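You operate a simulated robot arm through the tools that you are given. There is no shell and no other tool. Be economical: measure what you need, move in short steps, check, and stop when the job is done.

Carry out the task below with a simulated two-armed robot. There is one attempt and no reset: what you move stays moved.

JOB
Jog the sump from the pendant, held still: SUMP switch on, START, STOP, SUMP switch off.
Fine: in that order; hold the pendant for both presses; press no button on the panel.

The check looks at the end state, three seconds after you hand in, the way a careful person would. Anything else that was tipped, shoved, dropped, spilled or broken makes it a failure.

ROBOT AND FRAMES
Two 7-joint arms with fingered hands on one trunk, on a base that drives. Base frame: it is fixed to the floor where the robot stands at the start and does not move with it; the origin is under the middle of the robot, x ahead of it, y to its left, z up. Units: mm, rad, N and s.
The left shoulder is at the start at [54, 158, 1069], the right one opposite. With the tool pointing down near the work surface each hand reaches from about 420 to 840 mm from the robot's upright axis, wherever it stands, measured 20 degrees to its own side. Places, roughly: cycle start button [200, 700, 1100]; lamp test button [200, 700, 1300]; pendant start button [400, 200, 900]; pendant stop button [400, 200, 900]; pressure start button [200, 1000, 1100]; pressure stop button [200, 1000, 1000]; reset button [200, 700, 1000]; sump socket switch [700, 100, 1000]; sump start button [200, 800, 1100]; sump stop button [200, 800, 1000]; vacuum start button [200, 1100, 1100]; vacuum stop button [200, 1100, 1000]. Payload 4 kg a hand.
The TCP of each hand is the grasp point between the finger pads, 30 mm short of the fingertips. In the tool frame z runs along the fingers and y along their closing line. Largest opening 104 mm; the body of the gripper starts 35 mm behind the TCP. The gripper is a hand of 4 fingers: y runs from the thumb to the fingers, the wrist lies at [-15, -104, -178] in the tool frame, and closing takes about 1.5 s.
Orientation is that of the tool frame in the base frame, as a unit quaternion [w, x, y, z]. With the fingers straight down and the wrist toward the robot, the tool's x, y and z point along [0, 1, 0], [1, 0, 0] and [0, 0, -1] of the base frame.

CONTROLS
- The arms move only by the tool send_rows. It takes "left_moves", "right_moves" or both (then of equal length, played together; a hand with none holds still); each is a list of rows, each a list of 6 numbers: the turn, a rotation vector about the tool's x, y, z in rad, then the shift along the tool's x, y, z in mm. In form: [[rx, ry, rz, dx, dy, dz], ...]. A call has 1 to 12 rows; each row shifts and turns the commanded pose from where the row before left it, along the tool's axes as they then stand. "left_claw" and "right_claw" are, for a hand that has rows, the gripper command, from -1 (shut) to 1 (fully open), values between in proportion, set as the call begins (left out, the last holds). Rows are played at 5 a second. More than 50 mm and 0.15 rad between two rows, or a gripper value outside its range, and nothing of the call is played. Where a pose cannot be reached the arm comes as near as it can. A force on the tool above 90 N (or 10 N above the force at the start of the call, whichever is more), or a blocked arm, ends the call early, and 0.2 s more pass. Each finger travels about 45 mm/s and halts on what it meets, pressing with about 27 N; the grip force reading is that of the motor and also rises with nothing between the fingers. The clock runs only during rows and for 0.2 s after the last one: add rows that do not move to give the fingers time. The reply holds the time, the measured pose of the TCP, the force on the tool along the base axes, the opening and the grip force, in the units named above and with some noise, with the torque about the TCP (base axes, N m) and any sound that the robot's microphone picked up.
- Cameras (640 x 400 px; columns grow to the right, rows downward): "scene" is now at [111.9, 64.7, 1249.3]; the picture's right is [0.71, -0.71, -0.01], its down [-0.36, -0.34, -0.87] and it looks along [0.61, 0.62, -0.50] (base axes); focal length 214 px, centre (320, 200). "left" rides on the left gripper at [-61, -92, -131] in its tool frame; the picture's right is [-0.81, -0.28, 0.52], its down [0.53, -0.71, 0.45] and it looks along [0.24, 0.64, 0.73] (tool axes); focal length 275 px, centre (320, 200). "right" rides on the right gripper at [61, -92, -130] in its tool frame; the picture's right is [-0.81, 0.28, -0.52], its down [-0.53, -0.71, 0.46] and it looks along [-0.24, 0.64, 0.72] (tool axes); focal length 275 px, centre (320, 200). There is no depth. A picture from a camera that has moved, and an enlarged one, comes with that camera's place and axes in the base frame and with its lens.
- get_image(camera): a new picture of that camera. No time passes.
- lift_body(by): slides the trunk up (or, below 0, down) by that many mm; the arms and the scene camera ride with it, the base frame stays. It gives what a move gives, with no picture.
- base_move(legs): drives the robot by 1 to 6 legs, each [ahead, turn to the left] in mm and rad, along the robot's own axes; the way and the turn of a leg run together, so that a leg with both is an arc; at most 1500 mm and 3.142 rad a leg. The arms and the cameras ride along, it lands a little off, and it stops where it bumps. It gives what a move gives.
- move_fingers(index, middle, ring, thumb_bend, thumb_turn, hand): sets how far each is bent, from 0 (flat) to 1 (curled in); at 0.3 the hand is open as for a grip, at 0.7 the pads meet at the TCP. One left out holds its place. A second passes; each finger stops where it meets its share of the squeeze, and holds until it gets a number again. A gripper value or a shape takes the hand back. It gives what a move gives, with no picture; readings hold the bend of each and the force on the fingers (four entries, about 0 where the hand has none), thumb and palm. thumb_turn goes from beside the hand (0) to across from the fingers (1), as for a grip.
- set_grasp(shape, hand): the hand has 4 fingers and takes this shape, open, in about a second: jaw (thumb against the fingers, like two jaws); tri (thumb and two fingers); tip (a fingertip pinch); poke (one finger out to press); point (the index stretched); flat (the hand flat); cup (the hand cupped); fist (a fist). The gripper value then closes the fingers along that shape, each until it touches; the sizes above hold for jaw. It gives what a move gives, with no picture.
- pan_tilt(pan, tilt): turns the head with the scene camera to pan (to the left, within 1.396 rad either way) and tilt (down, from -0.506 to 1.204), counted from straight ahead of the robot. It gives what a move gives.
- inspect(camera, box): a new picture of the part [left, top, right, bottom] of that camera's present view, enlarged. No time passes.
- job_done(): hands the job in; it is judged then, once.

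Work in short steps. Places have to be worked out from the pictures, the camera data and where the tool is seen: move nearer, look again, correct. Check each grasp and each placing, and mend what went wrong. You have 120 turns and 100 pictures in all, those below and enlarged ones among them. Open the grippers and draw the arms clear of the work before you hand the job in, unless the task says otherwise; then end with one line.

The tools are called by a JSON object that holds its "api" and its "payload". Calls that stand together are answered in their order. send_rows: Moves the arms, as the interface text tells. Its arguments: {"type":"object","properties":{"left_moves":{"type":"array"},"left_claw":{"type":"number"},"right_moves":{"type":"array"},"right_claw":{"type":"number"}},"required":[]} The other tools are called the same way: lift_body (by) slides the trunk up or down; set_grasp (shape, hand) gives the hand a shape; move_fingers (index, middle, ring, thumb_bend, thumb_turn, hand) moves the fingers one by one; base_move (legs) drives the base; pan_tilt (pan, tilt) turns the head that bears the scene camera; get_image (camera) takes a picture; inspect (camera, box) takes an enlarged picture of a part of a camera's view; job_done () hands the job in.

At the start:

```text
time_s: 0.0
left_eef_pos: [339.0, 396.6, 1137.8]
left_tcp_rot: [-0.001, 0.707, 0.707, 0.001]
left_contact_force: [-0.5, 0.1, -0.6]
left_moment: [0.01, 0.02, 0.04]
left_gripper_width: 103.5
left_finger_force: 0.1
left_shape: jaw
left_bend: [0.3, 0.3, 0.3, 0.3, 0.98]
left_finger forces: [0.1, 0.1, 0.0, 0.0, 0.1, 0.0]
right_eef_pos: [452.0, 8.2, 1152.9]
right_tcp_rot: [0.0, 0.707, 0.707, 0.0]
right_contact_force: [0.6, 0.0, 0.5]
right_moment: [-0.01, 0.02, 0.01]
right_gripper_width: 103.5
right_finger_force: 0.1
right_shape: jaw
right_bend: [0.3, 0.3, 0.3, 0.3, 0.98]
right_finger forces: [0.1, 0.0, 0.0, 0.0, 0.0, 0.0]
trunk travel left (down, up): [-275.0, 232.0]
robot x, y, heading: [3.9, -1.5, -0.001]
head pan, tilt: [0.787, 0.508]
```

scene: 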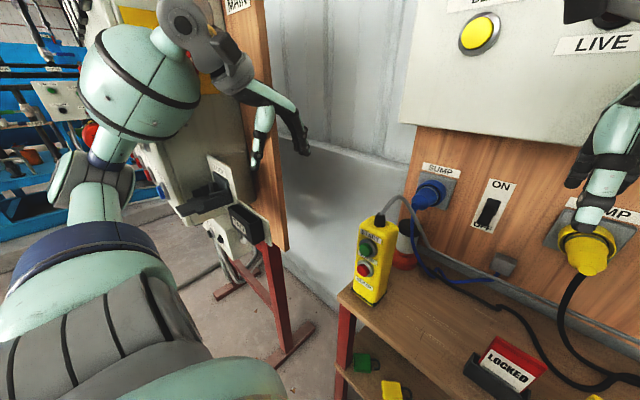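
right: 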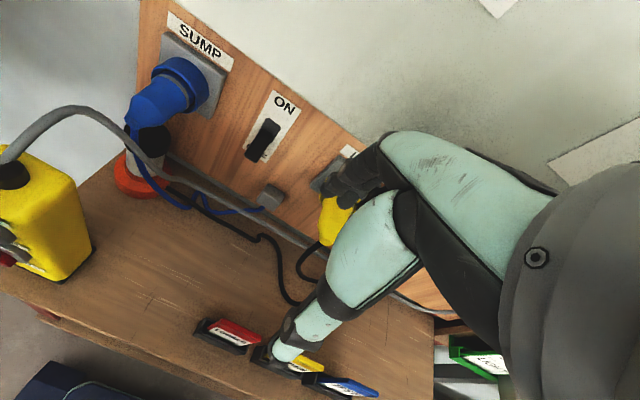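
left: 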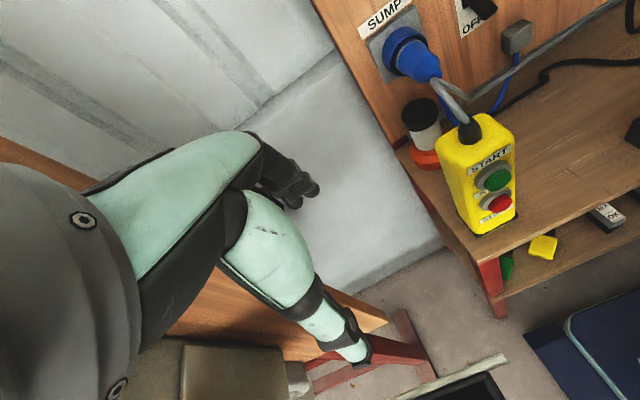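

The pendant START seems to be near [415, 236, 939]. I'll look closer at the pendant and the switch.

{"api": "inspect", "payload": {"camera": "scene", "box": [330, 150, 530, 310]}}

{"api": "inspect", "payload": {"camera": "left", "box": [360, 0, 600, 240]}}

{"api": "inspect", "payload": {"camera": "right", "box": [100, 10, 420, 230]}}

{"api": "pan_tilt", "payload": {"pan": 0.2, "tilt": 0.5}}

```text
2.50 times, centred on (430, 230) of scene
camera zoom: at [111.9, 64.7, 1249.3], right [0.71, -0.71, -0.01], down [-0.36, -0.34, -0.87], along [0.61, 0.62, -0.5], focal length 536 px, centre (45, 125)
```

zoom: 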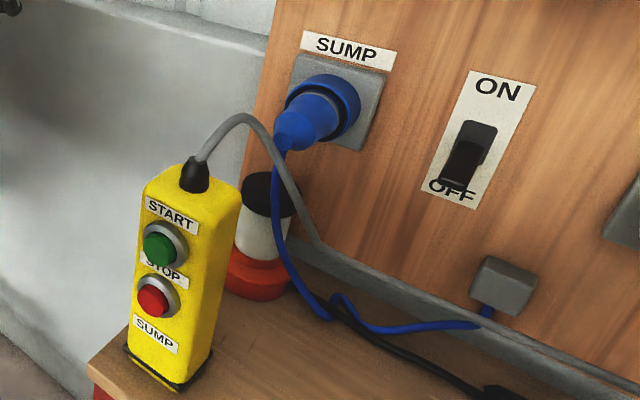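

```text
1.67 times, centred on (480, 120) of left
camera zoom: at [245.5, 335.6, 1267.8], right [-0.28, -0.81, -0.52], down [-0.71, 0.53, -0.45], along [0.64, 0.25, -0.72], focal length 459 px, centre (53, 333)
```

zoom: 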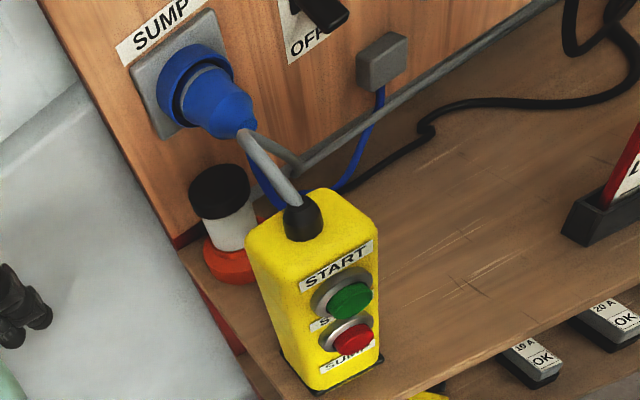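

```text
1.82 times, centred on (260, 120) of right
camera zoom: at [359.3, 67.6, 1284.7], right [0.28, -0.81, 0.52], down [-0.71, -0.53, -0.46], along [0.64, -0.24, -0.72], focal length 500 px, centre (429, 346)
```

zoom: 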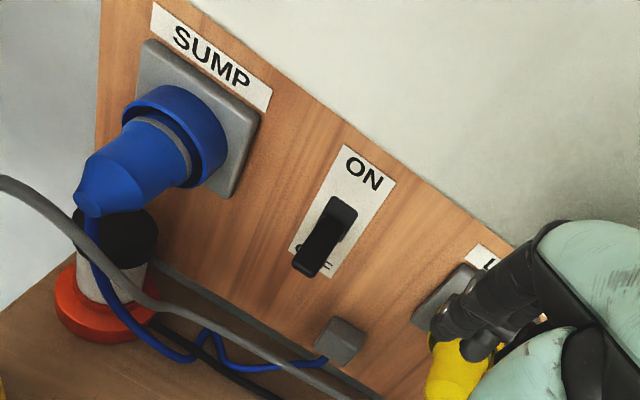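

```text
time_s: 1.0
left_eef_pos: [325.7, 395.5, 1141.2]
left_tcp_rot: [0.003, 0.707, 0.707, 0.006]
left_contact_force: [0.2, 0.3, -0.3]
left_moment: [0.0, -0.02, 0.0]
left_gripper_width: 103.8
left_finger_force: 0.1
left_shape: jaw
left_bend: [0.3, 0.3, 0.3, 0.3, 0.98]
left_finger forces: [0.0, 0.0, 0.0, 0.0, 0.0, 0.0]
right_eef_pos: [439.1, 7.4, 1157.2]
right_tcp_rot: [0.003, 0.707, 0.707, 0.005]
right_contact_force: [-0.4, -0.3, 0.1]
right_moment: [0.01, 0.01, -0.01]
right_gripper_width: 104.1
right_finger_force: 0.1
right_shape: jaw
right_bend: [0.3, 0.3, 0.3, 0.3, 0.98]
right_finger forces: [0.0, 0.1, 0.0, 0.0, 0.0, 0.0]
trunk travel left (down, up): [-275.0, 232.0]
robot x, y, heading: [1.0, 2.0, -0.002]
head pan, tilt: [0.201, 0.499]
```

{"api": "get_image", "payload": {"camera": "scene"}}

{"api": "get_image", "payload": {"camera": "right"}}

```text
93 pictures are left
camera scene: at [137.3, 18.5, 1249.8], right [0.2, -0.98, 0.0], down [-0.48, -0.1, -0.87], along [0.85, 0.18, -0.49], focal length 214 px, centre (320, 200)
```

scene: 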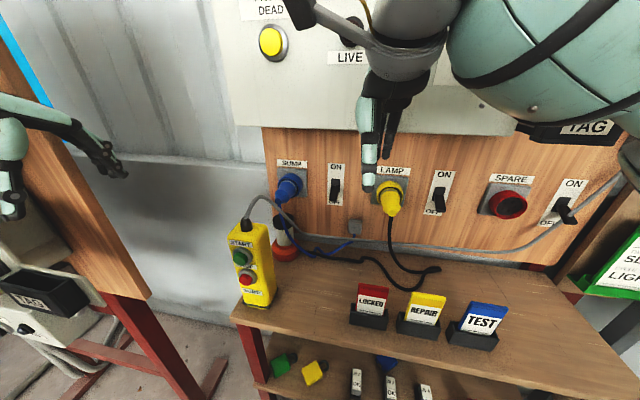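

```text
92 pictures are left
camera right: at [344.2, 67.5, 1289.0], right [0.27, -0.81, 0.52], down [-0.71, -0.53, -0.47], along [0.65, -0.24, -0.72], focal length 275 px, centre (320, 200)
```

right: 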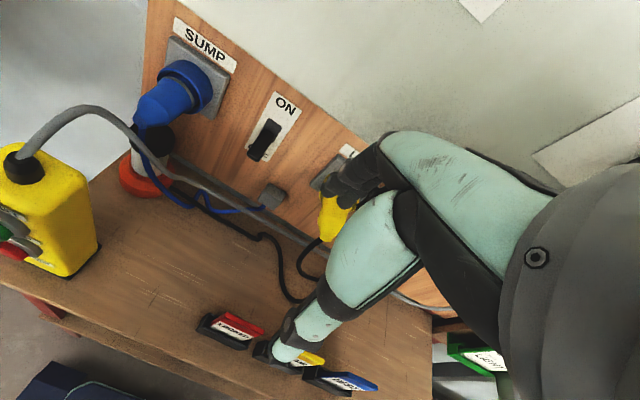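

The SUMP lever is down (OFF) near [661, 85, 984]. I'll shape the right hand to poke and see which finger sticks out and where.

{"api": "set_grasp", "payload": {"hand": "right", "shape": "poke"}}

{"api": "pan_tilt", "payload": {"pan": 0.0, "tilt": 0.2}}

{"api": "get_image", "payload": {"camera": "scene"}}

{"api": "get_image", "payload": {"camera": "right"}}

```text
time_s: 1.9
left_eef_pos: [324.6, 397.7, 1141.5]
left_tcp_rot: [0.003, 0.707, 0.708, 0.005]
left_contact_force: [-0.3, -0.2, -0.1]
left_moment: [-0.01, -0.01, -0.01]
left_gripper_width: 103.6
left_finger_force: 0.0
left_shape: jaw
left_bend: [0.3, 0.3, 0.3, 0.3, 0.98]
left_finger forces: [0.1, 0.1, 0.0, 0.0, 0.1, 0.0]
right_eef_pos: [438.4, 8.3, 1158.7]
right_tcp_rot: [0.005, 0.706, 0.708, 0.005]
right_contact_force: [0.2, -0.7, -0.2]
right_moment: [0.0, 0.01, 0.03]
right_gripper_width: 0.0
right_finger_force: 0.0
right_shape: poke
right_bend: [0.7, 0.7, 0.99, 1.0, 1.0]
right_finger forces: [0.1, 0.0, 0.1, 0.0, 0.0, 0.0]
trunk travel left (down, up): [-275.0, 232.0]
robot x, y, heading: [-1.1, -0.9, 0.001]
head pan, tilt: [0.201, 0.499]
```

```text
time_s: 2.7
left_eef_pos: [325.6, 397.5, 1140.2]
left_tcp_rot: [0.003, 0.707, 0.707, 0.006]
left_contact_force: [0.1, -0.3, 0.2]
left_moment: [0.01, 0.02, 0.03]
left_gripper_width: 103.7
left_finger_force: 0.1
left_shape: jaw
left_bend: [0.3, 0.3, 0.3, 0.3, 0.98]
left_finger forces: [0.0, 0.1, 0.0, 0.0, 0.0, 0.1]
right_eef_pos: [439.8, 8.4, 1157.9]
right_tcp_rot: [0.004, 0.706, 0.708, 0.005]
right_contact_force: [-0.3, -0.3, -0.9]
right_moment: [-0.03, -0.01, -0.01]
right_gripper_width: 0.0
right_finger_force: 0.1
right_shape: poke
right_bend: [0.7, 0.7, 0.99, 1.0, 1.0]
right_finger forces: [0.0, 0.1, 0.1, 0.1, 0.0, 0.0]
trunk travel left (down, up): [-275.0, 232.0]
robot x, y, heading: [-2.6, 1.5, 0.002]
head pan, tilt: [0.0, 0.201]
```

```text
91 pictures are left
camera scene: at [141.4, 0.5, 1277.4], right [0.0, -1.0, 0.0], down [-0.21, 0.0, -0.98], along [0.98, 0.0, -0.21], focal length 214 px, centre (320, 200)
```

scene: 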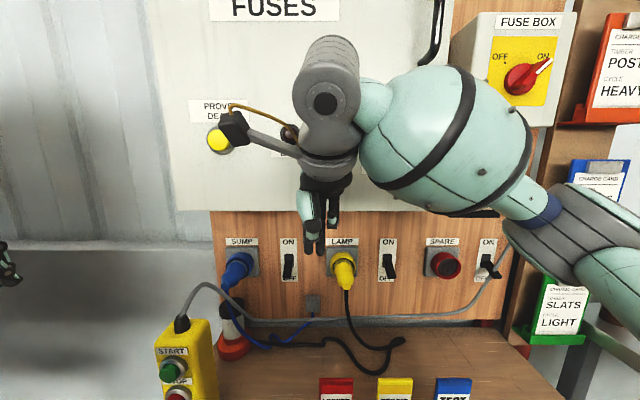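

```text
90 pictures are left
camera right: at [344.0, 67.7, 1289.1], right [0.27, -0.81, 0.52], down [-0.71, -0.53, -0.47], along [0.65, -0.24, -0.72], focal length 275 px, centre (320, 200)
```

right: 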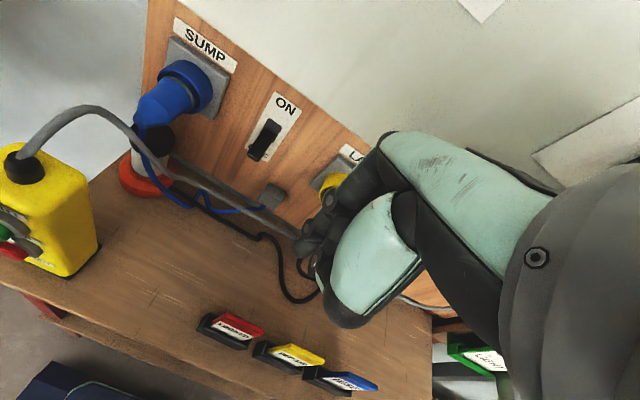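

{"api": "inspect", "payload": {"camera": "scene", "box": [230, 140, 390, 280]}}

{"api": "inspect", "payload": {"camera": "right", "box": [270, 120, 450, 340]}}

```text
2.86 times, centred on (310, 210) of scene
camera zoom: at [141.4, 0.5, 1277.4], right [0.0, -1.0, 0.0], down [-0.21, 0.0, -0.98], along [0.98, 0.0, -0.21], focal length 613 px, centre (349, 171)
```

zoom: 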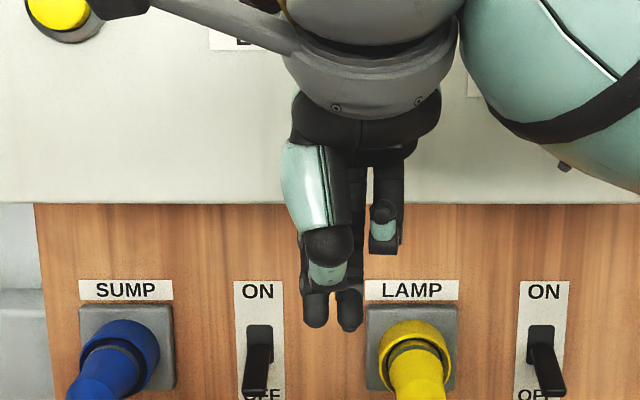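

```text
1.82 times, centred on (360, 230) of right
camera zoom: at [344.0, 67.7, 1289.1], right [0.27, -0.81, 0.52], down [-0.71, -0.53, -0.47], along [0.65, -0.24, -0.72], focal length 500 px, centre (247, 146)
```

zoom: 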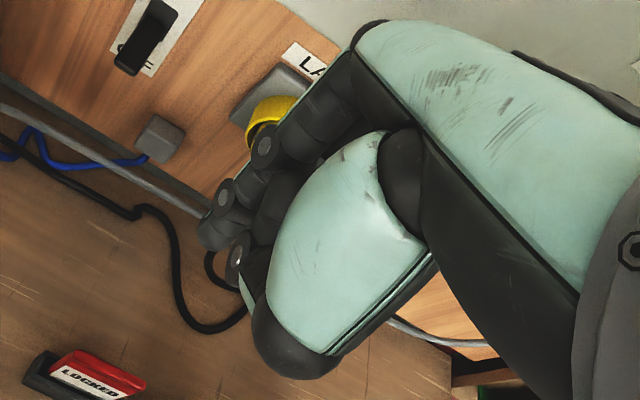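

I'll leave only the index out on the right hand, then level the hand (palm down, finger forward) while still away from the wall.

{"api": "move_fingers", "payload": {"hand": "right", "index": 0.7, "middle": 1.0, "ring": 1.0}}

{"api": "send_rows", "payload": {"right_moves": [[-0.15, 0, 0, 0, 0, 0], [-0.15, 0, 0, 0, 10, 0], [-0.15, 0, 0, 0, 10, 0], [-0.15, 0, 0, 0, 10, 0], [-0.15, 0, 0, 0, 0, 10], [-0.15, 0, 0, 0, 0, 10], [-0.15, 0, 0, 0, 0, 10], [-0.15, 0, 0, 0, 0, 10], [-0.15, 0, 0, 0, 0, 10], [-0.15, 0, 0, 0, 0, 10], [-0.07, 0, 0, 0, 0, 10]]}}

{"api": "get_image", "payload": {"camera": "scene"}}

{"api": "get_image", "payload": {"camera": "right"}}

```text
time_s: 3.7
left_eef_pos: [326.1, 398.3, 1141.1]
left_tcp_rot: [0.003, 0.707, 0.707, 0.005]
left_contact_force: [0.6, -0.1, 0.2]
left_moment: [0.03, 0.0, -0.01]
left_gripper_width: 103.8
left_finger_force: 0.0
left_shape: jaw
left_bend: [0.3, 0.3, 0.3, 0.3, 0.98]
left_finger forces: [0.1, 0.0, 0.1, 0.0, 0.0, 0.0]
right_eef_pos: [439.2, 7.8, 1158.1]
right_tcp_rot: [0.003, 0.707, 0.708, 0.005]
right_contact_force: [-0.3, -0.4, 0.9]
right_moment: [0.0, -0.04, -0.03]
right_gripper_width: 31.7
right_finger_force: 0.1
right_shape: fingers
right_bend: [0.7, 1.0, 1.0, 1.0, 1.0]
right_finger forces: [0.1, 0.0, 0.0, 0.1, 0.0, 0.0]
trunk travel left (down, up): [-275.0, 232.0]
robot x, y, heading: [-5.7, 1.1, -0.005]
head pan, tilt: [0.0, 0.201]
```

```text
time_s: 6.1
left_eef_pos: [326.2, 397.4, 1140.8]
left_tcp_rot: [0.004, 0.707, 0.707, 0.005]
left_contact_force: [0.1, -0.5, 0.2]
left_moment: [-0.03, -0.02, -0.03]
left_gripper_width: 103.7
left_finger_force: 0.1
left_shape: jaw
left_bend: [0.3, 0.3, 0.3, 0.3, 0.98]
left_finger forces: [0.0, 0.0, 0.0, 0.1, 0.0, 0.1]
right_eef_pos: [526.6, 8.2, 1133.8]
right_tcp_rot: [0.503, 0.497, 0.498, 0.503]
right_contact_force: [0.0, 0.0, -0.1]
right_moment: [0.01, 0.02, 0.0]
right_gripper_width: 31.0
right_finger_force: 0.0
right_shape: fingers
right_bend: [0.7, 1.0, 1.0, 1.0, 1.0]
right_finger forces: [0.1, 0.0, 0.1, 0.1, 0.1, 0.0]
trunk travel left (down, up): [-275.0, 232.0]
robot x, y, heading: [-1.9, -1.4, -0.0]
head pan, tilt: [0.0, 0.201]
```

```text
87 pictures are left
camera scene: at [141.5, 0.5, 1277.4], right [0.0, -1.0, 0.0], down [-0.21, 0.0, -0.98], along [0.98, 0.0, -0.21], focal length 214 px, centre (320, 200)
```

scene: 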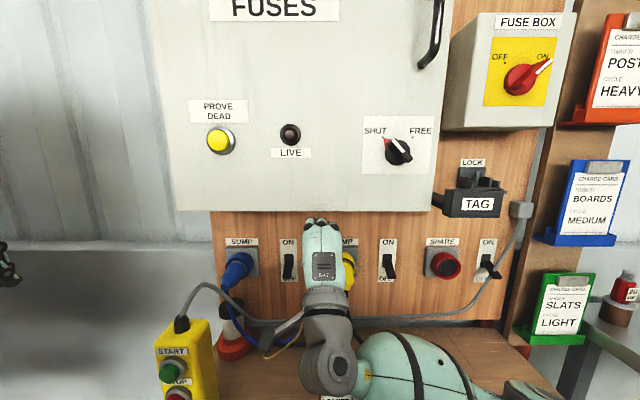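

```text
86 pictures are left
camera right: at [395.3, 67.2, 1041.8], right [-0.52, -0.81, 0.27], down [0.46, -0.53, -0.71], along [0.72, -0.24, 0.65], focal length 275 px, centre (320, 200)
```

right: 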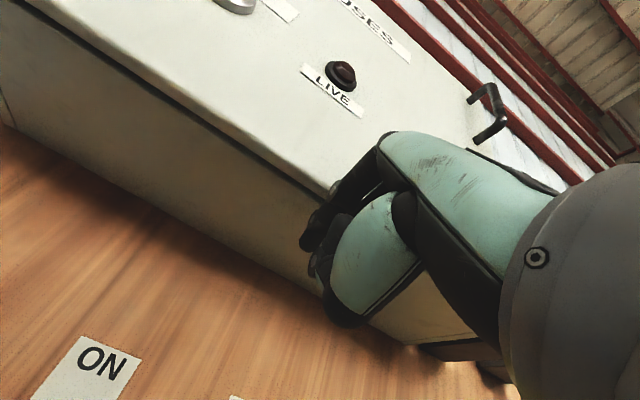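

The hand is level. Now down to finger height below the lever and across to the lever's y, staying about 70 mm short of the wall.

{"api": "send_rows", "payload": {"right_moves": [[0, 0, 0, 14, -40, 0], [0, 0, 0, 14, -40, 0], [0, 0, 0, 14, -40, 0], [0, 0, 0, 14, -40, 0], [0, 0, 0, 12, -42, 0], [0, 0, 0, 0, 0, 30]]}}

{"api": "get_image", "payload": {"camera": "scene"}}

{"api": "get_image", "payload": {"camera": "right"}}

{"api": "get_image", "payload": {"camera": "left"}}

```text
time_s: 7.5
left_eef_pos: [327.4, 397.9, 1140.4]
left_tcp_rot: [0.002, 0.707, 0.707, 0.005]
left_contact_force: [0.2, 0.0, -0.5]
left_moment: [-0.01, 0.02, 0.03]
left_gripper_width: 103.9
left_finger_force: 0.2
left_shape: jaw
left_bend: [0.3, 0.3, 0.3, 0.3, 0.98]
left_finger forces: [0.1, 0.0, 0.0, 0.0, 0.0, 0.1]
right_eef_pos: [558.5, 76.4, 931.2]
right_tcp_rot: [0.502, 0.498, 0.498, 0.502]
right_contact_force: [0.4, -0.7, 0.3]
right_moment: [0.01, -0.04, 0.01]
right_gripper_width: 31.2
right_finger_force: 0.0
right_shape: fingers
right_bend: [0.7, 1.0, 1.0, 1.0, 1.0]
right_finger forces: [0.0, 0.0, 0.0, 0.1, 0.0, 0.0]
trunk travel left (down, up): [-275.0, 232.0]
robot x, y, heading: [1.6, -1.0, 0.001]
head pan, tilt: [0.0, 0.201]
```

```text
85 pictures are left
camera scene: at [142.2, 0.6, 1277.3], right [0.0, -1.0, 0.0], down [-0.21, 0.0, -0.98], along [0.98, 0.0, -0.21], focal length 214 px, centre (320, 200)
```

scene: 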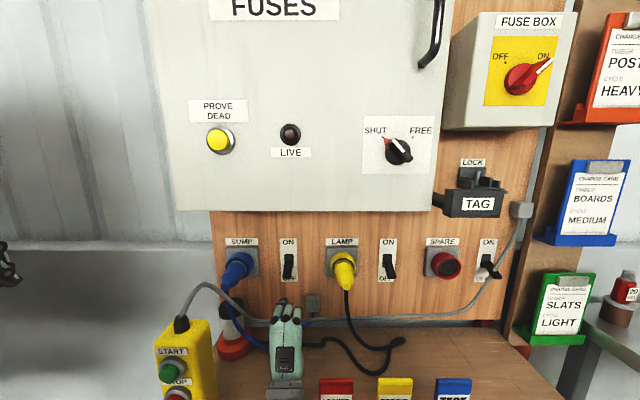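

```text
84 pictures are left
camera right: at [427.4, 136.3, 840.1], right [-0.52, -0.81, 0.27], down [0.46, -0.53, -0.71], along [0.72, -0.24, 0.65], focal length 275 px, centre (320, 200)
```

right: 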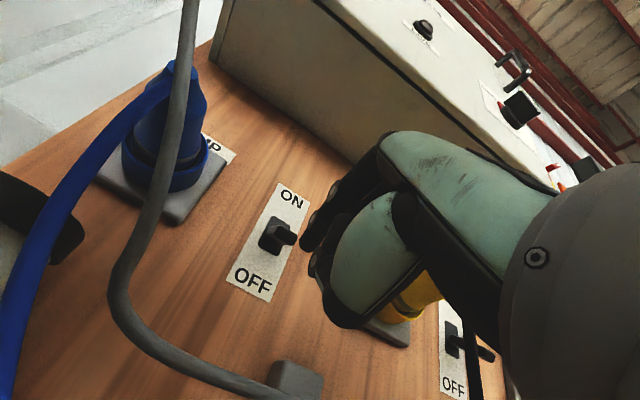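

```text
83 pictures are left
camera left: at [231.7, 335.7, 1270.3], right [-0.27, -0.81, -0.52], down [-0.71, 0.53, -0.46], along [0.65, 0.25, -0.72], focal length 275 px, centre (320, 200)
```

left: 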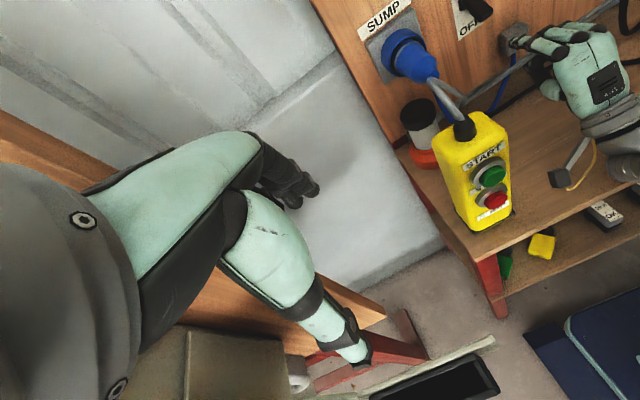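

The lever tip is at about [645, 82, 970], with the plate at x≈684. The index tip is at about [588, 92, 931], so I'll go forward under the lever.

{"api": "send_rows", "payload": {"right_moves": [[0, 0, 0, -6, 0, 20], [0, 0, 0, 0, 0, 20], [0, 0, 0, 0, 0, 15], [0, 0, 0, 0, 0, 12]]}}

{"api": "inspect", "payload": {"camera": "scene", "box": [230, 220, 350, 340]}}

{"api": "get_image", "payload": {"camera": "right"}}

```text
time_s: 8.5
left_eef_pos: [307.0, 396.3, 1147.1]
left_tcp_rot: [0.009, 0.707, 0.707, 0.01]
left_contact_force: [0.2, 0.4, 0.9]
left_moment: [-0.03, 0.04, -0.03]
left_gripper_width: 104.3
left_finger_force: 0.1
left_shape: jaw
left_bend: [0.3, 0.3, 0.3, 0.3, 0.98]
left_finger forces: [0.0, 0.0, 0.0, 0.0, 0.0, 0.1]
right_eef_pos: [605.3, 72.4, 943.6]
right_tcp_rot: [0.502, 0.493, 0.496, 0.509]
right_contact_force: [0.1, -0.1, 0.6]
right_moment: [0.0, -0.02, 0.04]
right_gripper_width: 31.2
right_finger_force: 0.0
right_shape: fingers
right_bend: [0.7, 1.0, 1.0, 1.0, 1.0]
right_finger forces: [0.1, 0.0, 0.0, 0.1, 0.0, 0.0]
trunk travel left (down, up): [-275.0, 232.0]
robot x, y, heading: [1.0, 1.9, -0.006]
head pan, tilt: [0.0, 0.201]
```

```text
3.33 times, centred on (290, 280) of scene
camera zoom: at [90.6, -0.9, 1282.2], right [0.0, -1.0, 0.0], down [-0.17, 0.0, -0.98], along [0.98, 0.0, -0.17], focal length 715 px, centre (420, -67)
```

zoom: 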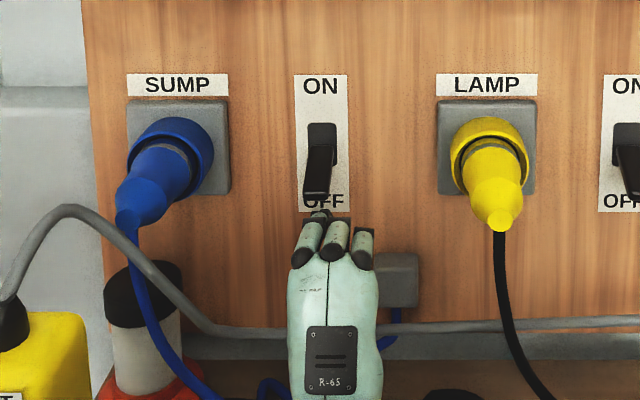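

```text
81 pictures are left
camera right: at [476.0, 130.6, 849.3], right [-0.52, -0.82, 0.26], down [0.48, -0.53, -0.7], along [0.71, -0.24, 0.66], focal length 275 px, centre (320, 200)
```

right: 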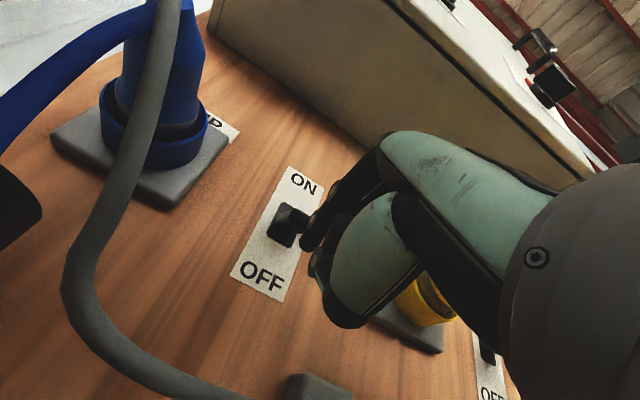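

The trunk has rocked back a little and the tool fell short. I'll let it settle and read again.

{"api": "send_rows", "payload": {"right_moves": [[0, 0, 0, 0, 0, 0], [0, 0, 0, 0, 0, 0], [0, 0, 0, 0, 0, 0]]}}

{"api": "inspect", "payload": {"camera": "right", "box": [220, 140, 400, 340]}}

```text
time_s: 9.3
left_eef_pos: [306.3, 396.5, 1146.6]
left_tcp_rot: [0.008, 0.707, 0.707, 0.012]
left_contact_force: [0.2, -0.1, 0.3]
left_moment: [0.01, 0.02, 0.0]
left_gripper_width: 103.8
left_finger_force: 0.1
left_shape: jaw
left_bend: [0.3, 0.3, 0.3, 0.3, 0.98]
left_finger forces: [0.0, 0.0, 0.1, 0.0, 0.1, 0.0]
right_eef_pos: [607.0, 71.0, 942.2]
right_tcp_rot: [0.503, 0.493, 0.496, 0.508]
right_contact_force: [-0.3, 0.5, -0.2]
right_moment: [0.02, -0.02, -0.01]
right_gripper_width: 31.0
right_finger_force: 0.0
right_shape: fingers
right_bend: [0.7, 1.0, 1.0, 1.0, 1.0]
right_finger forces: [0.0, 0.0, 0.0, 0.0, 0.0, 0.0]
trunk travel left (down, up): [-275.0, 232.0]
robot x, y, heading: [0.9, 1.7, 0.0]
head pan, tilt: [0.0, 0.201]
```

```text
2.00 times, centred on (310, 240) of right
camera zoom: at [476.3, 130.7, 848.9], right [-0.52, -0.81, 0.26], down [0.48, -0.53, -0.7], along [0.71, -0.24, 0.66], focal length 551 px, centre (340, 120)
```

zoom: 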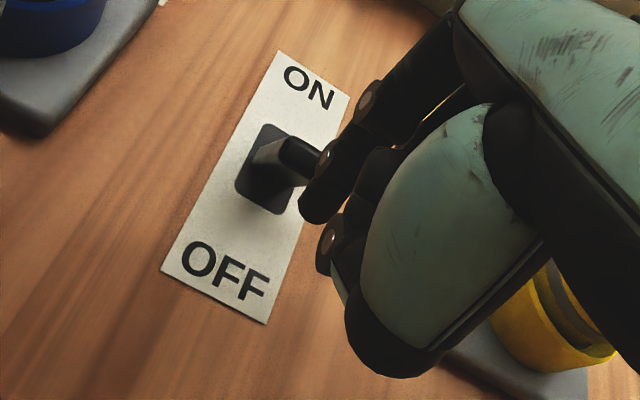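

Index tip is at about [637, 83, 942]. I'll drop it 12 mm, go 18 mm further in under the lever, and look.

{"api": "send_rows", "payload": {"right_moves": [[0, 0, 0, 0, -12, 0], [0, 0, 0, 0, 0, 10], [0, 0, 0, 0, 0, 8], [0, 0, 0, 0, 0, 0]]}}

{"api": "inspect", "payload": {"camera": "right", "box": [220, 140, 400, 340]}}

{"api": "inspect", "payload": {"camera": "scene", "box": [230, 220, 350, 340]}}

```text
time_s: 10.5
left_eef_pos: [304.4, 388.0, 1150.7]
left_tcp_rot: [0.005, 0.707, 0.707, 0.016]
left_contact_force: [0.0, -0.1, 0.0]
left_moment: [0.03, 0.05, 0.02]
left_gripper_width: 103.7
left_finger_force: 0.1
left_shape: jaw
left_bend: [0.3, 0.3, 0.3, 0.3, 0.98]
left_finger forces: [0.0, 0.0, 0.0, 0.0, 0.0, 0.0]
right_eef_pos: [608.1, 77.4, 937.1]
right_tcp_rot: [0.49, 0.489, 0.495, 0.525]
right_contact_force: [0.4, 0.0, 0.2]
right_moment: [0.03, 0.01, 0.02]
right_gripper_width: 31.6
right_finger_force: 0.0
right_shape: fingers
right_bend: [0.7, 1.0, 1.0, 1.0, 1.0]
right_finger forces: [0.0, 0.0, 0.0, 0.0, 0.0, 0.1]
trunk travel left (down, up): [-275.0, 232.0]
robot x, y, heading: [2.1, -2.2, -0.002]
head pan, tilt: [0.0, 0.201]
stopped in row 4 (right hand): the arm was blocked; the commanded pose is now the measured one
```

```text
2.00 times, centred on (310, 240) of right
camera zoom: at [476.3, 134.9, 844.1], right [-0.49, -0.84, 0.24], down [0.5, -0.49, -0.71], along [0.71, -0.23, 0.66], focal length 551 px, centre (340, 120)
```

zoom: 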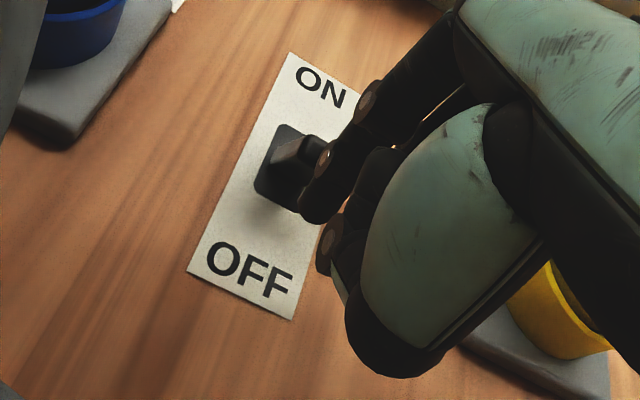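

```text
3.33 times, centred on (290, 280) of scene
camera zoom: at [66.7, -11.7, 1284.5], right [0.0, -1.0, -0.01], down [-0.15, 0.01, -0.99], along [0.99, 0.0, -0.15], focal length 715 px, centre (420, -67)
```

zoom: 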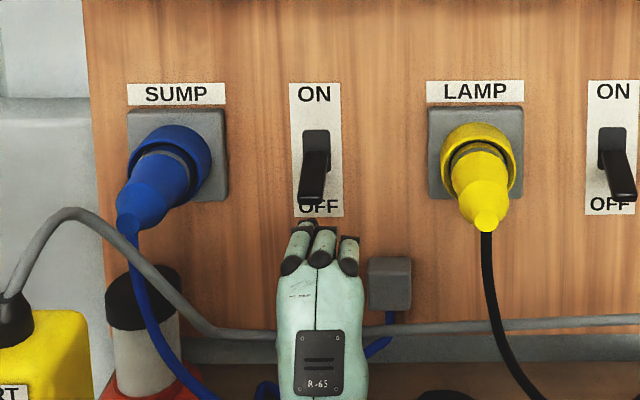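

Something blocks the arm with no tool force, perhaps the forearm on the bench. I'll look down.

{"api": "pan_tilt", "payload": {"pan": -0.1, "tilt": 0.85}}

{"api": "get_image", "payload": {"camera": "scene"}}

{"api": "get_image", "payload": {"camera": "left"}}

```text
time_s: 11.5
left_eef_pos: [302.2, 390.5, 1149.8]
left_tcp_rot: [0.009, 0.707, 0.707, 0.016]
left_contact_force: [0.6, 0.8, 0.1]
left_moment: [0.03, -0.02, 0.03]
left_gripper_width: 103.8
left_finger_force: 0.0
left_shape: jaw
left_bend: [0.3, 0.3, 0.3, 0.3, 0.98]
left_finger forces: [0.0, 0.0, 0.0, 0.0, 0.1, 0.0]
right_eef_pos: [609.0, 78.8, 936.4]
right_tcp_rot: [0.493, 0.49, 0.495, 0.521]
right_contact_force: [-0.1, 0.0, 0.2]
right_moment: [0.0, 0.0, 0.03]
right_gripper_width: 31.4
right_finger_force: 0.1
right_shape: fingers
right_bend: [0.7, 1.0, 1.0, 1.0, 1.0]
right_finger forces: [0.1, 0.0, 0.1, 0.0, 0.0, 0.0]
trunk travel left (down, up): [-275.0, 232.0]
robot x, y, heading: [0.1, -1.7, -0.001]
head pan, tilt: [-0.099, 0.85]
```

```text
77 pictures are left
camera scene: at [52.5, -14.8, 1225.8], right [-0.1, -0.99, -0.01], down [-0.71, 0.08, -0.7], along [0.69, -0.06, -0.72], focal length 214 px, centre (320, 200)
```

scene: 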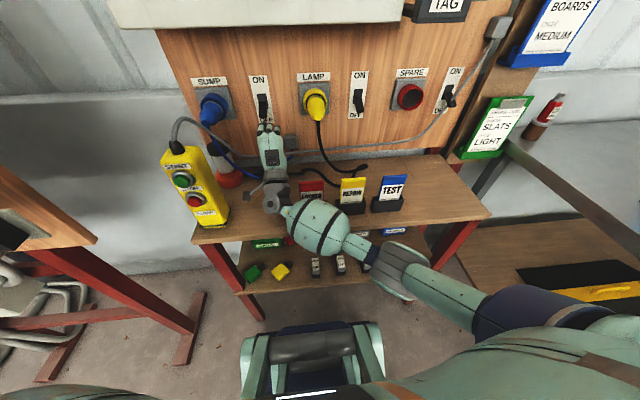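

```text
76 pictures are left
camera left: at [204.4, 328.2, 1276.7], right [-0.26, -0.81, -0.53], down [-0.7, 0.54, -0.47], along [0.67, 0.25, -0.7], focal length 275 px, centre (320, 200)
```

left: 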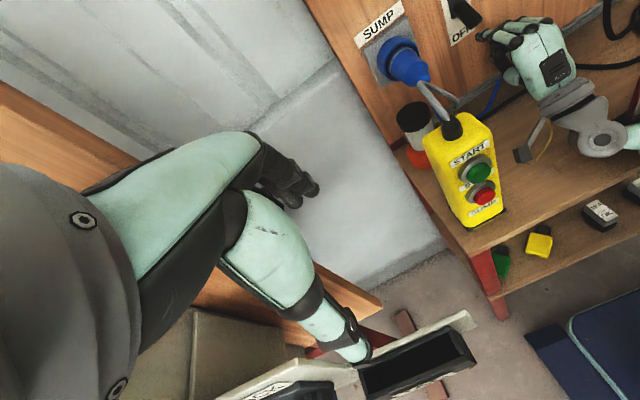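

The forearm is leaning on the bench edge near the LOCKED card. I'll rise slightly, draw back, then lift the trunk so the elbow clears.

{"api": "send_rows", "payload": {"right_moves": [[0, 0, 0, 0, 5, -20], [0, 0, 0, 0, 15, -20], [0, 0, 0, 0, 20, -30], [0, 0, 0, 0, 20, -30], [0, 0, 0, 0, 20, -30], [0, 0, 0, 0, 20, -20]]}}

{"api": "lift_body", "payload": {"by": 200}}

{"api": "get_image", "payload": {"camera": "scene"}}

```text
time_s: 12.9
left_eef_pos: [341.0, 397.4, 1134.9]
left_tcp_rot: [-0.001, 0.707, 0.708, 0.001]
left_contact_force: [-0.7, 0.3, 0.5]
left_moment: [0.0, -0.02, 0.02]
left_gripper_width: 104.0
left_finger_force: 0.0
left_shape: jaw
left_bend: [0.3, 0.3, 0.3, 0.3, 0.98]
left_finger forces: [0.1, 0.1, 0.0, 0.0, 0.0, 0.1]
right_eef_pos: [507.0, 60.4, 1024.7]
right_tcp_rot: [0.523, 0.48, 0.496, 0.501]
right_contact_force: [0.4, 0.5, 0.3]
right_moment: [-0.01, 0.02, 0.01]
right_gripper_width: 31.4
right_finger_force: 0.1
right_shape: fingers
right_bend: [0.7, 1.0, 1.0, 1.0, 1.0]
right_finger forces: [0.0, 0.0, 0.1, 0.0, 0.0, 0.1]
trunk travel left (down, up): [-275.0, 232.0]
robot x, y, heading: [-1.7, -0.9, -0.002]
head pan, tilt: [-0.099, 0.85]
```

```text
time_s: 15.1
left_eef_pos: [340.7, 398.7, 1337.1]
left_tcp_rot: [-0.002, 0.707, 0.708, 0.0]
left_contact_force: [-0.4, -0.5, 0.0]
left_moment: [0.01, -0.03, 0.04]
left_gripper_width: 104.0
left_finger_force: 0.1
left_shape: jaw
left_bend: [0.3, 0.3, 0.3, 0.3, 0.98]
left_finger forces: [0.0, 0.1, 0.0, 0.0, 0.0, 0.0]
right_eef_pos: [498.1, 74.7, 1213.2]
right_tcp_rot: [0.491, 0.5, 0.505, 0.504]
right_contact_force: [-3.5, -0.5, 0.4]
right_moment: [0.01, -0.04, 0.05]
right_gripper_width: 30.6
right_finger_force: 1.0
right_shape: fingers
right_bend: [0.7, 1.0, 1.0, 1.0, 1.0]
right_finger forces: [2.7, 0.1, 0.0, 0.1, 0.0, 0.1]
trunk travel left (down, up): [-475.0, 32.0]
robot x, y, heading: [-3.3, -2.4, -0.001]
head pan, tilt: [-0.099, 0.85]
```

```text
75 pictures are left
camera scene: at [126.7, -7.4, 1420.7], right [-0.1, -0.99, 0.0], down [-0.76, 0.07, -0.65], along [0.65, -0.07, -0.76], focal length 214 px, centre (320, 200)
```

scene: 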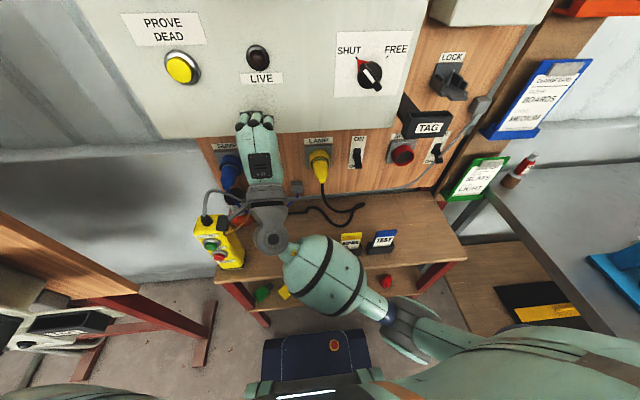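

With the trunk raised, the index tip is lightly touching the cabinet front (x≈530). I'll draw back, then go down clear of the cabinet.

{"api": "send_rows", "payload": {"right_moves": [[0, 0, 0, 0, 0, -30], [0, 0, 0, 0, 0, -30], [0, 0, 0, 0, -40, 0], [0, 0, 0, 0, -40, 0], [0, 0, 0, 0, -40, 0], [0, 0, 0, 0, -40, 0], [0, 0, 0, 0, -40, 0], [0, 0, 0, 0, -40, 0], [0, 0, 0, 0, -33, 0]]}}

{"api": "get_image", "payload": {"camera": "scene"}}

```text
time_s: 17.3
left_eef_pos: [324.6, 397.9, 1340.0]
left_tcp_rot: [0.003, 0.706, 0.708, 0.006]
left_contact_force: [0.2, -0.3, -0.1]
left_moment: [-0.03, 0.0, 0.0]
left_gripper_width: 103.7
left_finger_force: 0.1
left_shape: jaw
left_bend: [0.3, 0.3, 0.3, 0.3, 0.98]
left_finger forces: [0.0, 0.0, 0.1, 0.0, 0.0, 0.0]
right_eef_pos: [433.0, 76.9, 978.8]
right_tcp_rot: [0.487, 0.503, 0.474, 0.534]
right_contact_force: [-0.4, 0.4, 0.4]
right_moment: [-0.02, -0.02, -0.01]
right_gripper_width: 31.3
right_finger_force: 0.1
right_shape: fingers
right_bend: [0.7, 1.0, 1.0, 1.0, 1.0]
right_finger forces: [0.1, 0.1, 0.0, 0.0, 0.0, 0.0]
trunk travel left (down, up): [-475.0, 32.0]
robot x, y, heading: [0.8, 0.8, 0.0]
head pan, tilt: [-0.099, 0.85]
stopped in row 9 (right hand): the arm was blocked; the commanded pose is now the measured one
```

```text
74 pictures are left
camera scene: at [126.8, -7.5, 1419.1], right [-0.1, -0.99, 0.0], down [-0.76, 0.07, -0.65], along [0.65, -0.07, -0.76], focal length 214 px, centre (320, 200)
```

scene: 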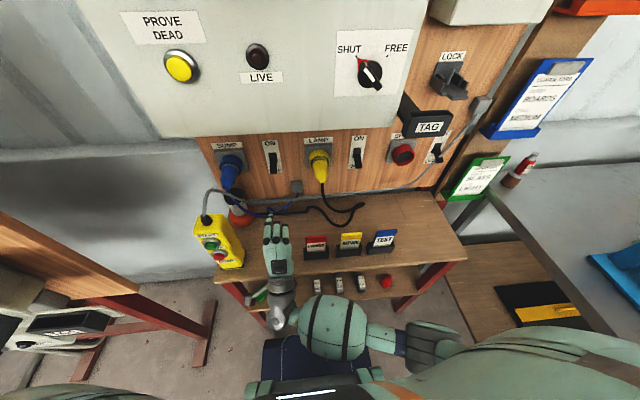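

The wrist runs out of travel with the finger level this close in. I'll tilt the finger 30° down, so the wrist comes level with the tip, and square it up.

{"api": "send_rows", "payload": {"right_moves": [[0.044, -0.018, -0.076, 0, 10, 0], [0.13, 0, 0, 0, 0, 10], [0.13, 0, 0, 0, 0, 10], [0.13, 0, 0, 0, 0, 10], [0.13, 0, 0, 0, 0, 10], [0, 0, 0, 0, 0, 0]]}}

```text
time_s: 18.7
left_eef_pos: [324.8, 397.9, 1339.5]
left_tcp_rot: [0.001, 0.706, 0.708, 0.006]
left_contact_force: [0.0, 0.0, 0.9]
left_moment: [-0.02, -0.01, -0.02]
left_gripper_width: 103.9
left_finger_force: 0.1
left_shape: jaw
left_bend: [0.3, 0.3, 0.3, 0.3, 0.98]
left_finger forces: [0.0, 0.1, 0.1, 0.0, 0.1, 0.0]
right_eef_pos: [466.8, 78.8, 972.0]
right_tcp_rot: [0.351, 0.612, 0.618, 0.347]
right_contact_force: [0.1, -0.1, -0.8]
right_moment: [-0.01, 0.02, 0.03]
right_gripper_width: 31.3
right_finger_force: 0.0
right_shape: fingers
right_bend: [0.7, 1.0, 1.0, 1.0, 1.0]
right_finger forces: [0.1, 0.0, 0.1, 0.1, 0.0, 0.0]
trunk travel left (down, up): [-475.0, 32.0]
robot x, y, heading: [2.2, 0.5, -0.002]
head pan, tilt: [-0.099, 0.85]
```

The tilt is good. Moving in toward a spot below and in front of the lever.

{"api": "send_rows", "payload": {"right_moves": [[0, 0, 0, -2, 12, 28], [0, 0, 0, -2, 12, 28], [0, 0, 0, -2, 12, 28], [0, 0, 0, -1, 12, 30], [0, 0, 0, 0, 0, 0]]}}

{"api": "get_image", "payload": {"camera": "scene"}}

{"api": "get_image", "payload": {"camera": "right"}}

```text
time_s: 19.9
left_eef_pos: [325.0, 397.4, 1340.4]
left_tcp_rot: [0.003, 0.706, 0.708, 0.006]
left_contact_force: [0.5, 0.0, -0.2]
left_moment: [0.01, -0.01, -0.05]
left_gripper_width: 103.9
left_finger_force: 0.1
left_shape: jaw
left_bend: [0.3, 0.3, 0.3, 0.3, 0.98]
left_finger forces: [0.1, 0.1, 0.0, 0.0, 0.0, 0.0]
right_eef_pos: [590.8, 70.9, 955.3]
right_tcp_rot: [0.351, 0.612, 0.618, 0.348]
right_contact_force: [1.3, -0.4, -1.1]
right_moment: [-0.01, 0.01, 0.04]
right_gripper_width: 31.3
right_finger_force: 0.0
right_shape: fingers
right_bend: [0.7, 1.0, 1.0, 1.0, 1.0]
right_finger forces: [0.1, 0.1, 0.0, 0.0, 0.1, 0.0]
trunk travel left (down, up): [-475.0, 32.0]
robot x, y, heading: [-0.7, -3.8, 0.002]
head pan, tilt: [-0.099, 0.85]
```

```text
73 pictures are left
camera scene: at [127.1, -7.6, 1420.5], right [-0.1, -0.99, 0.0], down [-0.76, 0.07, -0.65], along [0.65, -0.07, -0.76], focal length 214 px, centre (320, 200)
```

scene: 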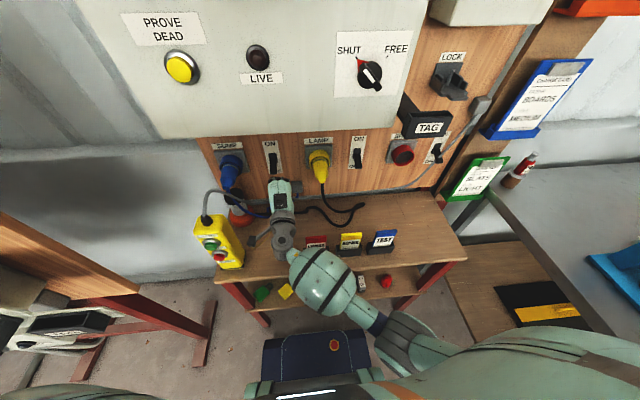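

```text
72 pictures are left
camera right: at [429.3, 130.4, 943.8], right [-0.3, -0.81, 0.51], down [0.03, -0.54, -0.84], along [0.95, -0.24, 0.19], focal length 275 px, centre (320, 200)
```

right: 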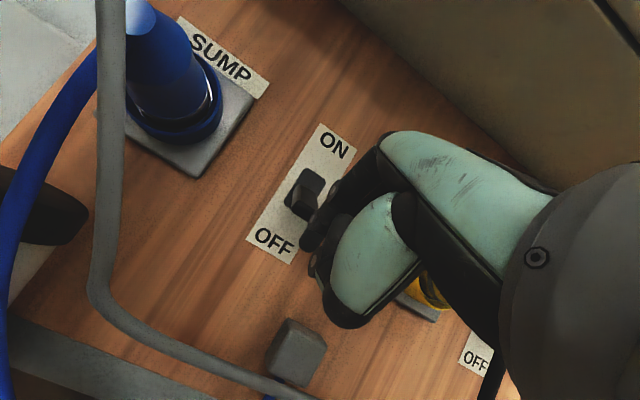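

{"api": "inspect", "payload": {"camera": "right", "box": [240, 120, 400, 300]}}

{"api": "inspect", "payload": {"camera": "scene", "box": [220, 120, 340, 240]}}

```text
2.22 times, centred on (320, 210) of right
camera zoom: at [429.3, 130.4, 943.8], right [-0.3, -0.81, 0.51], down [0.03, -0.54, -0.84], along [0.95, -0.24, 0.19], focal length 612 px, centre (320, 178)
```

zoom: 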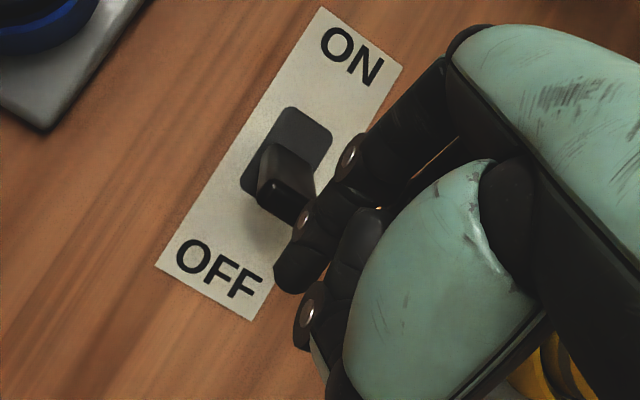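

```text
3.33 times, centred on (280, 180) of scene
camera zoom: at [127.1, -7.6, 1420.5], right [-0.1, -0.99, 0.0], down [-0.76, 0.07, -0.65], along [0.65, -0.07, -0.76], focal length 715 px, centre (453, 267)
```

zoom: 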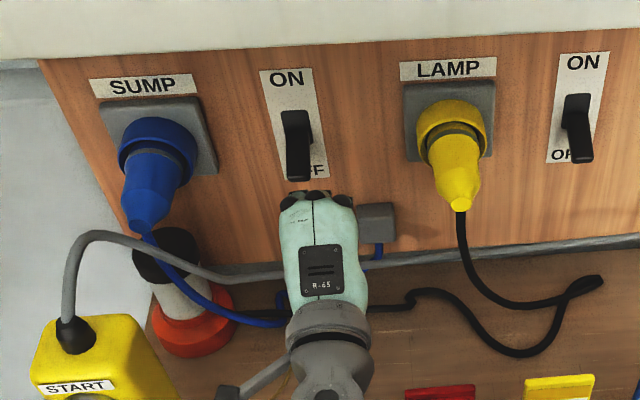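

The index tip is just below and in front of the lever. Going 45 mm straight forward and 5 mm left to get under it.

{"api": "send_rows", "payload": {"right_moves": [[0, 0, 0, 5, 8, 13], [0, 0, 0, 0, 8, 13], [0, 0, 0, 0, 7, 13], [0, 0, 0, 0, 0, 0]]}}

{"api": "inspect", "payload": {"camera": "right", "box": [240, 120, 400, 300]}}

```text
time_s: 20.9
left_eef_pos: [320.5, 398.6, 1340.8]
left_tcp_rot: [0.003, 0.706, 0.708, 0.007]
left_contact_force: [0.3, -0.7, 0.1]
left_moment: [0.0, -0.02, -0.02]
left_gripper_width: 103.9
left_finger_force: 0.1
left_shape: jaw
left_bend: [0.3, 0.3, 0.3, 0.3, 0.98]
left_finger forces: [0.1, 0.1, 0.0, 0.0, 0.1, 0.0]
right_eef_pos: [631.9, 78.9, 957.2]
right_tcp_rot: [0.352, 0.611, 0.617, 0.349]
right_contact_force: [-31.3, 5.0, -1.9]
right_moment: [-0.09, -0.44, 0.18]
right_gripper_width: 21.3
right_finger_force: 17.9
right_shape: fingers
right_bend: [0.71, 1.0, 1.0, 1.0, 1.0]
right_finger forces: [35.1, 0.0, 0.0, 0.0, 0.1, 0.0]
trunk travel left (down, up): [-475.0, 32.0]
robot x, y, heading: [-0.3, -0.1, 0.002]
head pan, tilt: [-0.099, 0.85]
```

```text
2.22 times, centred on (320, 210) of right
camera zoom: at [470.4, 137.7, 945.1], right [-0.3, -0.81, 0.51], down [0.03, -0.54, -0.84], along [0.95, -0.23, 0.19], focal length 612 px, centre (320, 178)
```

zoom: 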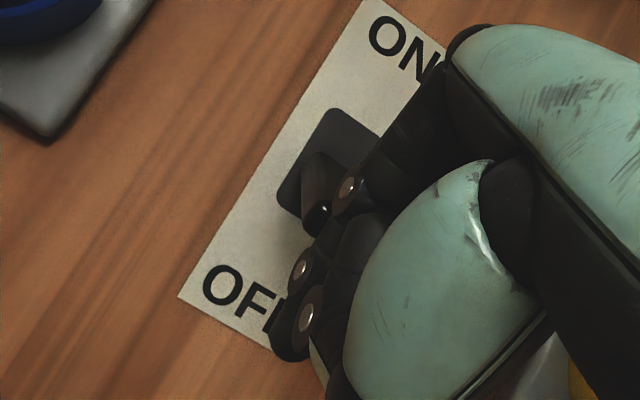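

The fingertip is touching the board below the lever (31 N), and the finger lies under the lever. I'll back off 8 mm and raise.

{"api": "send_rows", "payload": {"right_moves": [[0, 0, 0, 4, -4, -8], [0, 0, 0, 0, 12.9, -7.6], [0, 0, 0, 0, 8.6, -5.1], [0, 0, 0, 0, 0, 0]]}}

{"api": "inspect", "payload": {"camera": "right", "box": [240, 120, 400, 300]}}

```text
time_s: 21.9
left_eef_pos: [320.5, 397.8, 1341.8]
left_tcp_rot: [0.003, 0.706, 0.708, 0.007]
left_contact_force: [-0.4, -0.4, 0.1]
left_moment: [0.01, 0.01, 0.02]
left_gripper_width: 104.1
left_finger_force: 0.0
left_shape: jaw
left_bend: [0.3, 0.3, 0.3, 0.3, 0.98]
left_finger forces: [0.0, 0.0, 0.1, 0.1, 0.0, 0.0]
right_eef_pos: [624.1, 81.8, 985.9]
right_tcp_rot: [0.353, 0.611, 0.616, 0.35]
right_contact_force: [-21.7, -4.7, 5.8]
right_moment: [0.02, -0.37, 0.04]
right_gripper_width: 22.9
right_finger_force: 13.7
right_shape: fingers
right_bend: [0.71, 1.0, 1.0, 1.0, 1.0]
right_finger forces: [13.2, 14.1, 0.0, 0.0, 0.1, 0.0]
trunk travel left (down, up): [-475.0, 32.0]
robot x, y, heading: [-2.7, -1.9, 0.003]
head pan, tilt: [-0.099, 0.85]
```

```text
2.22 times, centred on (320, 210) of right
camera zoom: at [462.7, 140.2, 973.0], right [-0.3, -0.81, 0.5], down [0.04, -0.54, -0.84], along [0.95, -0.24, 0.19], focal length 612 px, centre (320, 178)
```

zoom: 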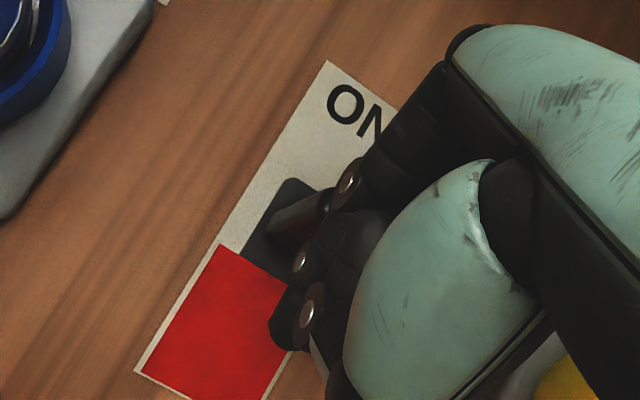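

The lever is moving and a red flag has appeared below it. Raising further, backing slightly off the board.

{"api": "send_rows", "payload": {"right_moves": [[0, 0, 0, 0, 10.8, -10.2], [0, 0, 0, 0, 11.9, -9.4], [0, 0, 0, 0, 12.9, -7.6], [0, 0, 0, 0, 0, 0]]}}

{"api": "inspect", "payload": {"camera": "right", "box": [240, 120, 400, 300]}}

```text
time_s: 22.9
left_eef_pos: [325.4, 398.3, 1339.4]
left_tcp_rot: [0.002, 0.707, 0.708, 0.006]
left_contact_force: [0.4, -0.8, 0.6]
left_moment: [0.02, 0.02, 0.01]
left_gripper_width: 103.6
left_finger_force: 0.0
left_shape: jaw
left_bend: [0.3, 0.3, 0.3, 0.3, 0.98]
left_finger forces: [0.0, 0.0, 0.1, 0.1, 0.0, 0.0]
right_eef_pos: [619.5, 82.1, 1024.2]
right_tcp_rot: [0.35, 0.612, 0.618, 0.348]
right_contact_force: [-5.5, 2.0, -7.9]
right_moment: [0.02, 0.21, 0.0]
right_gripper_width: 21.7
right_finger_force: 5.3
right_shape: fingers
right_bend: [0.72, 1.0, 1.0, 1.0, 1.0]
right_finger forces: [10.4, 0.0, 0.0, 0.0, 0.0, 0.0]
trunk travel left (down, up): [-475.0, 32.0]
robot x, y, heading: [-1.1, 1.1, -0.005]
head pan, tilt: [-0.099, 0.85]
```

```text
2.22 times, centred on (320, 210) of right
camera zoom: at [460.0, 140.5, 1013.6], right [-0.3, -0.81, 0.51], down [0.03, -0.54, -0.84], along [0.95, -0.24, 0.19], focal length 612 px, centre (320, 178)
```

zoom: 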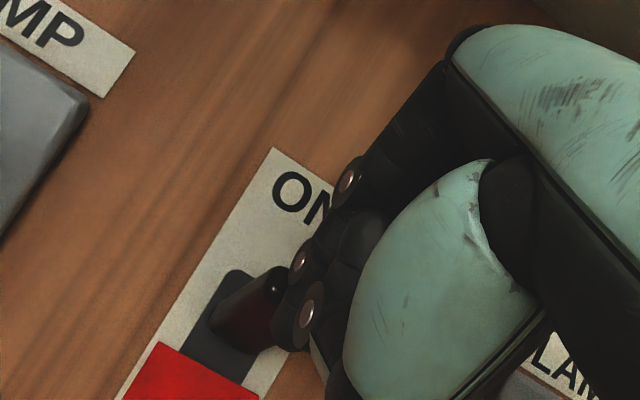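

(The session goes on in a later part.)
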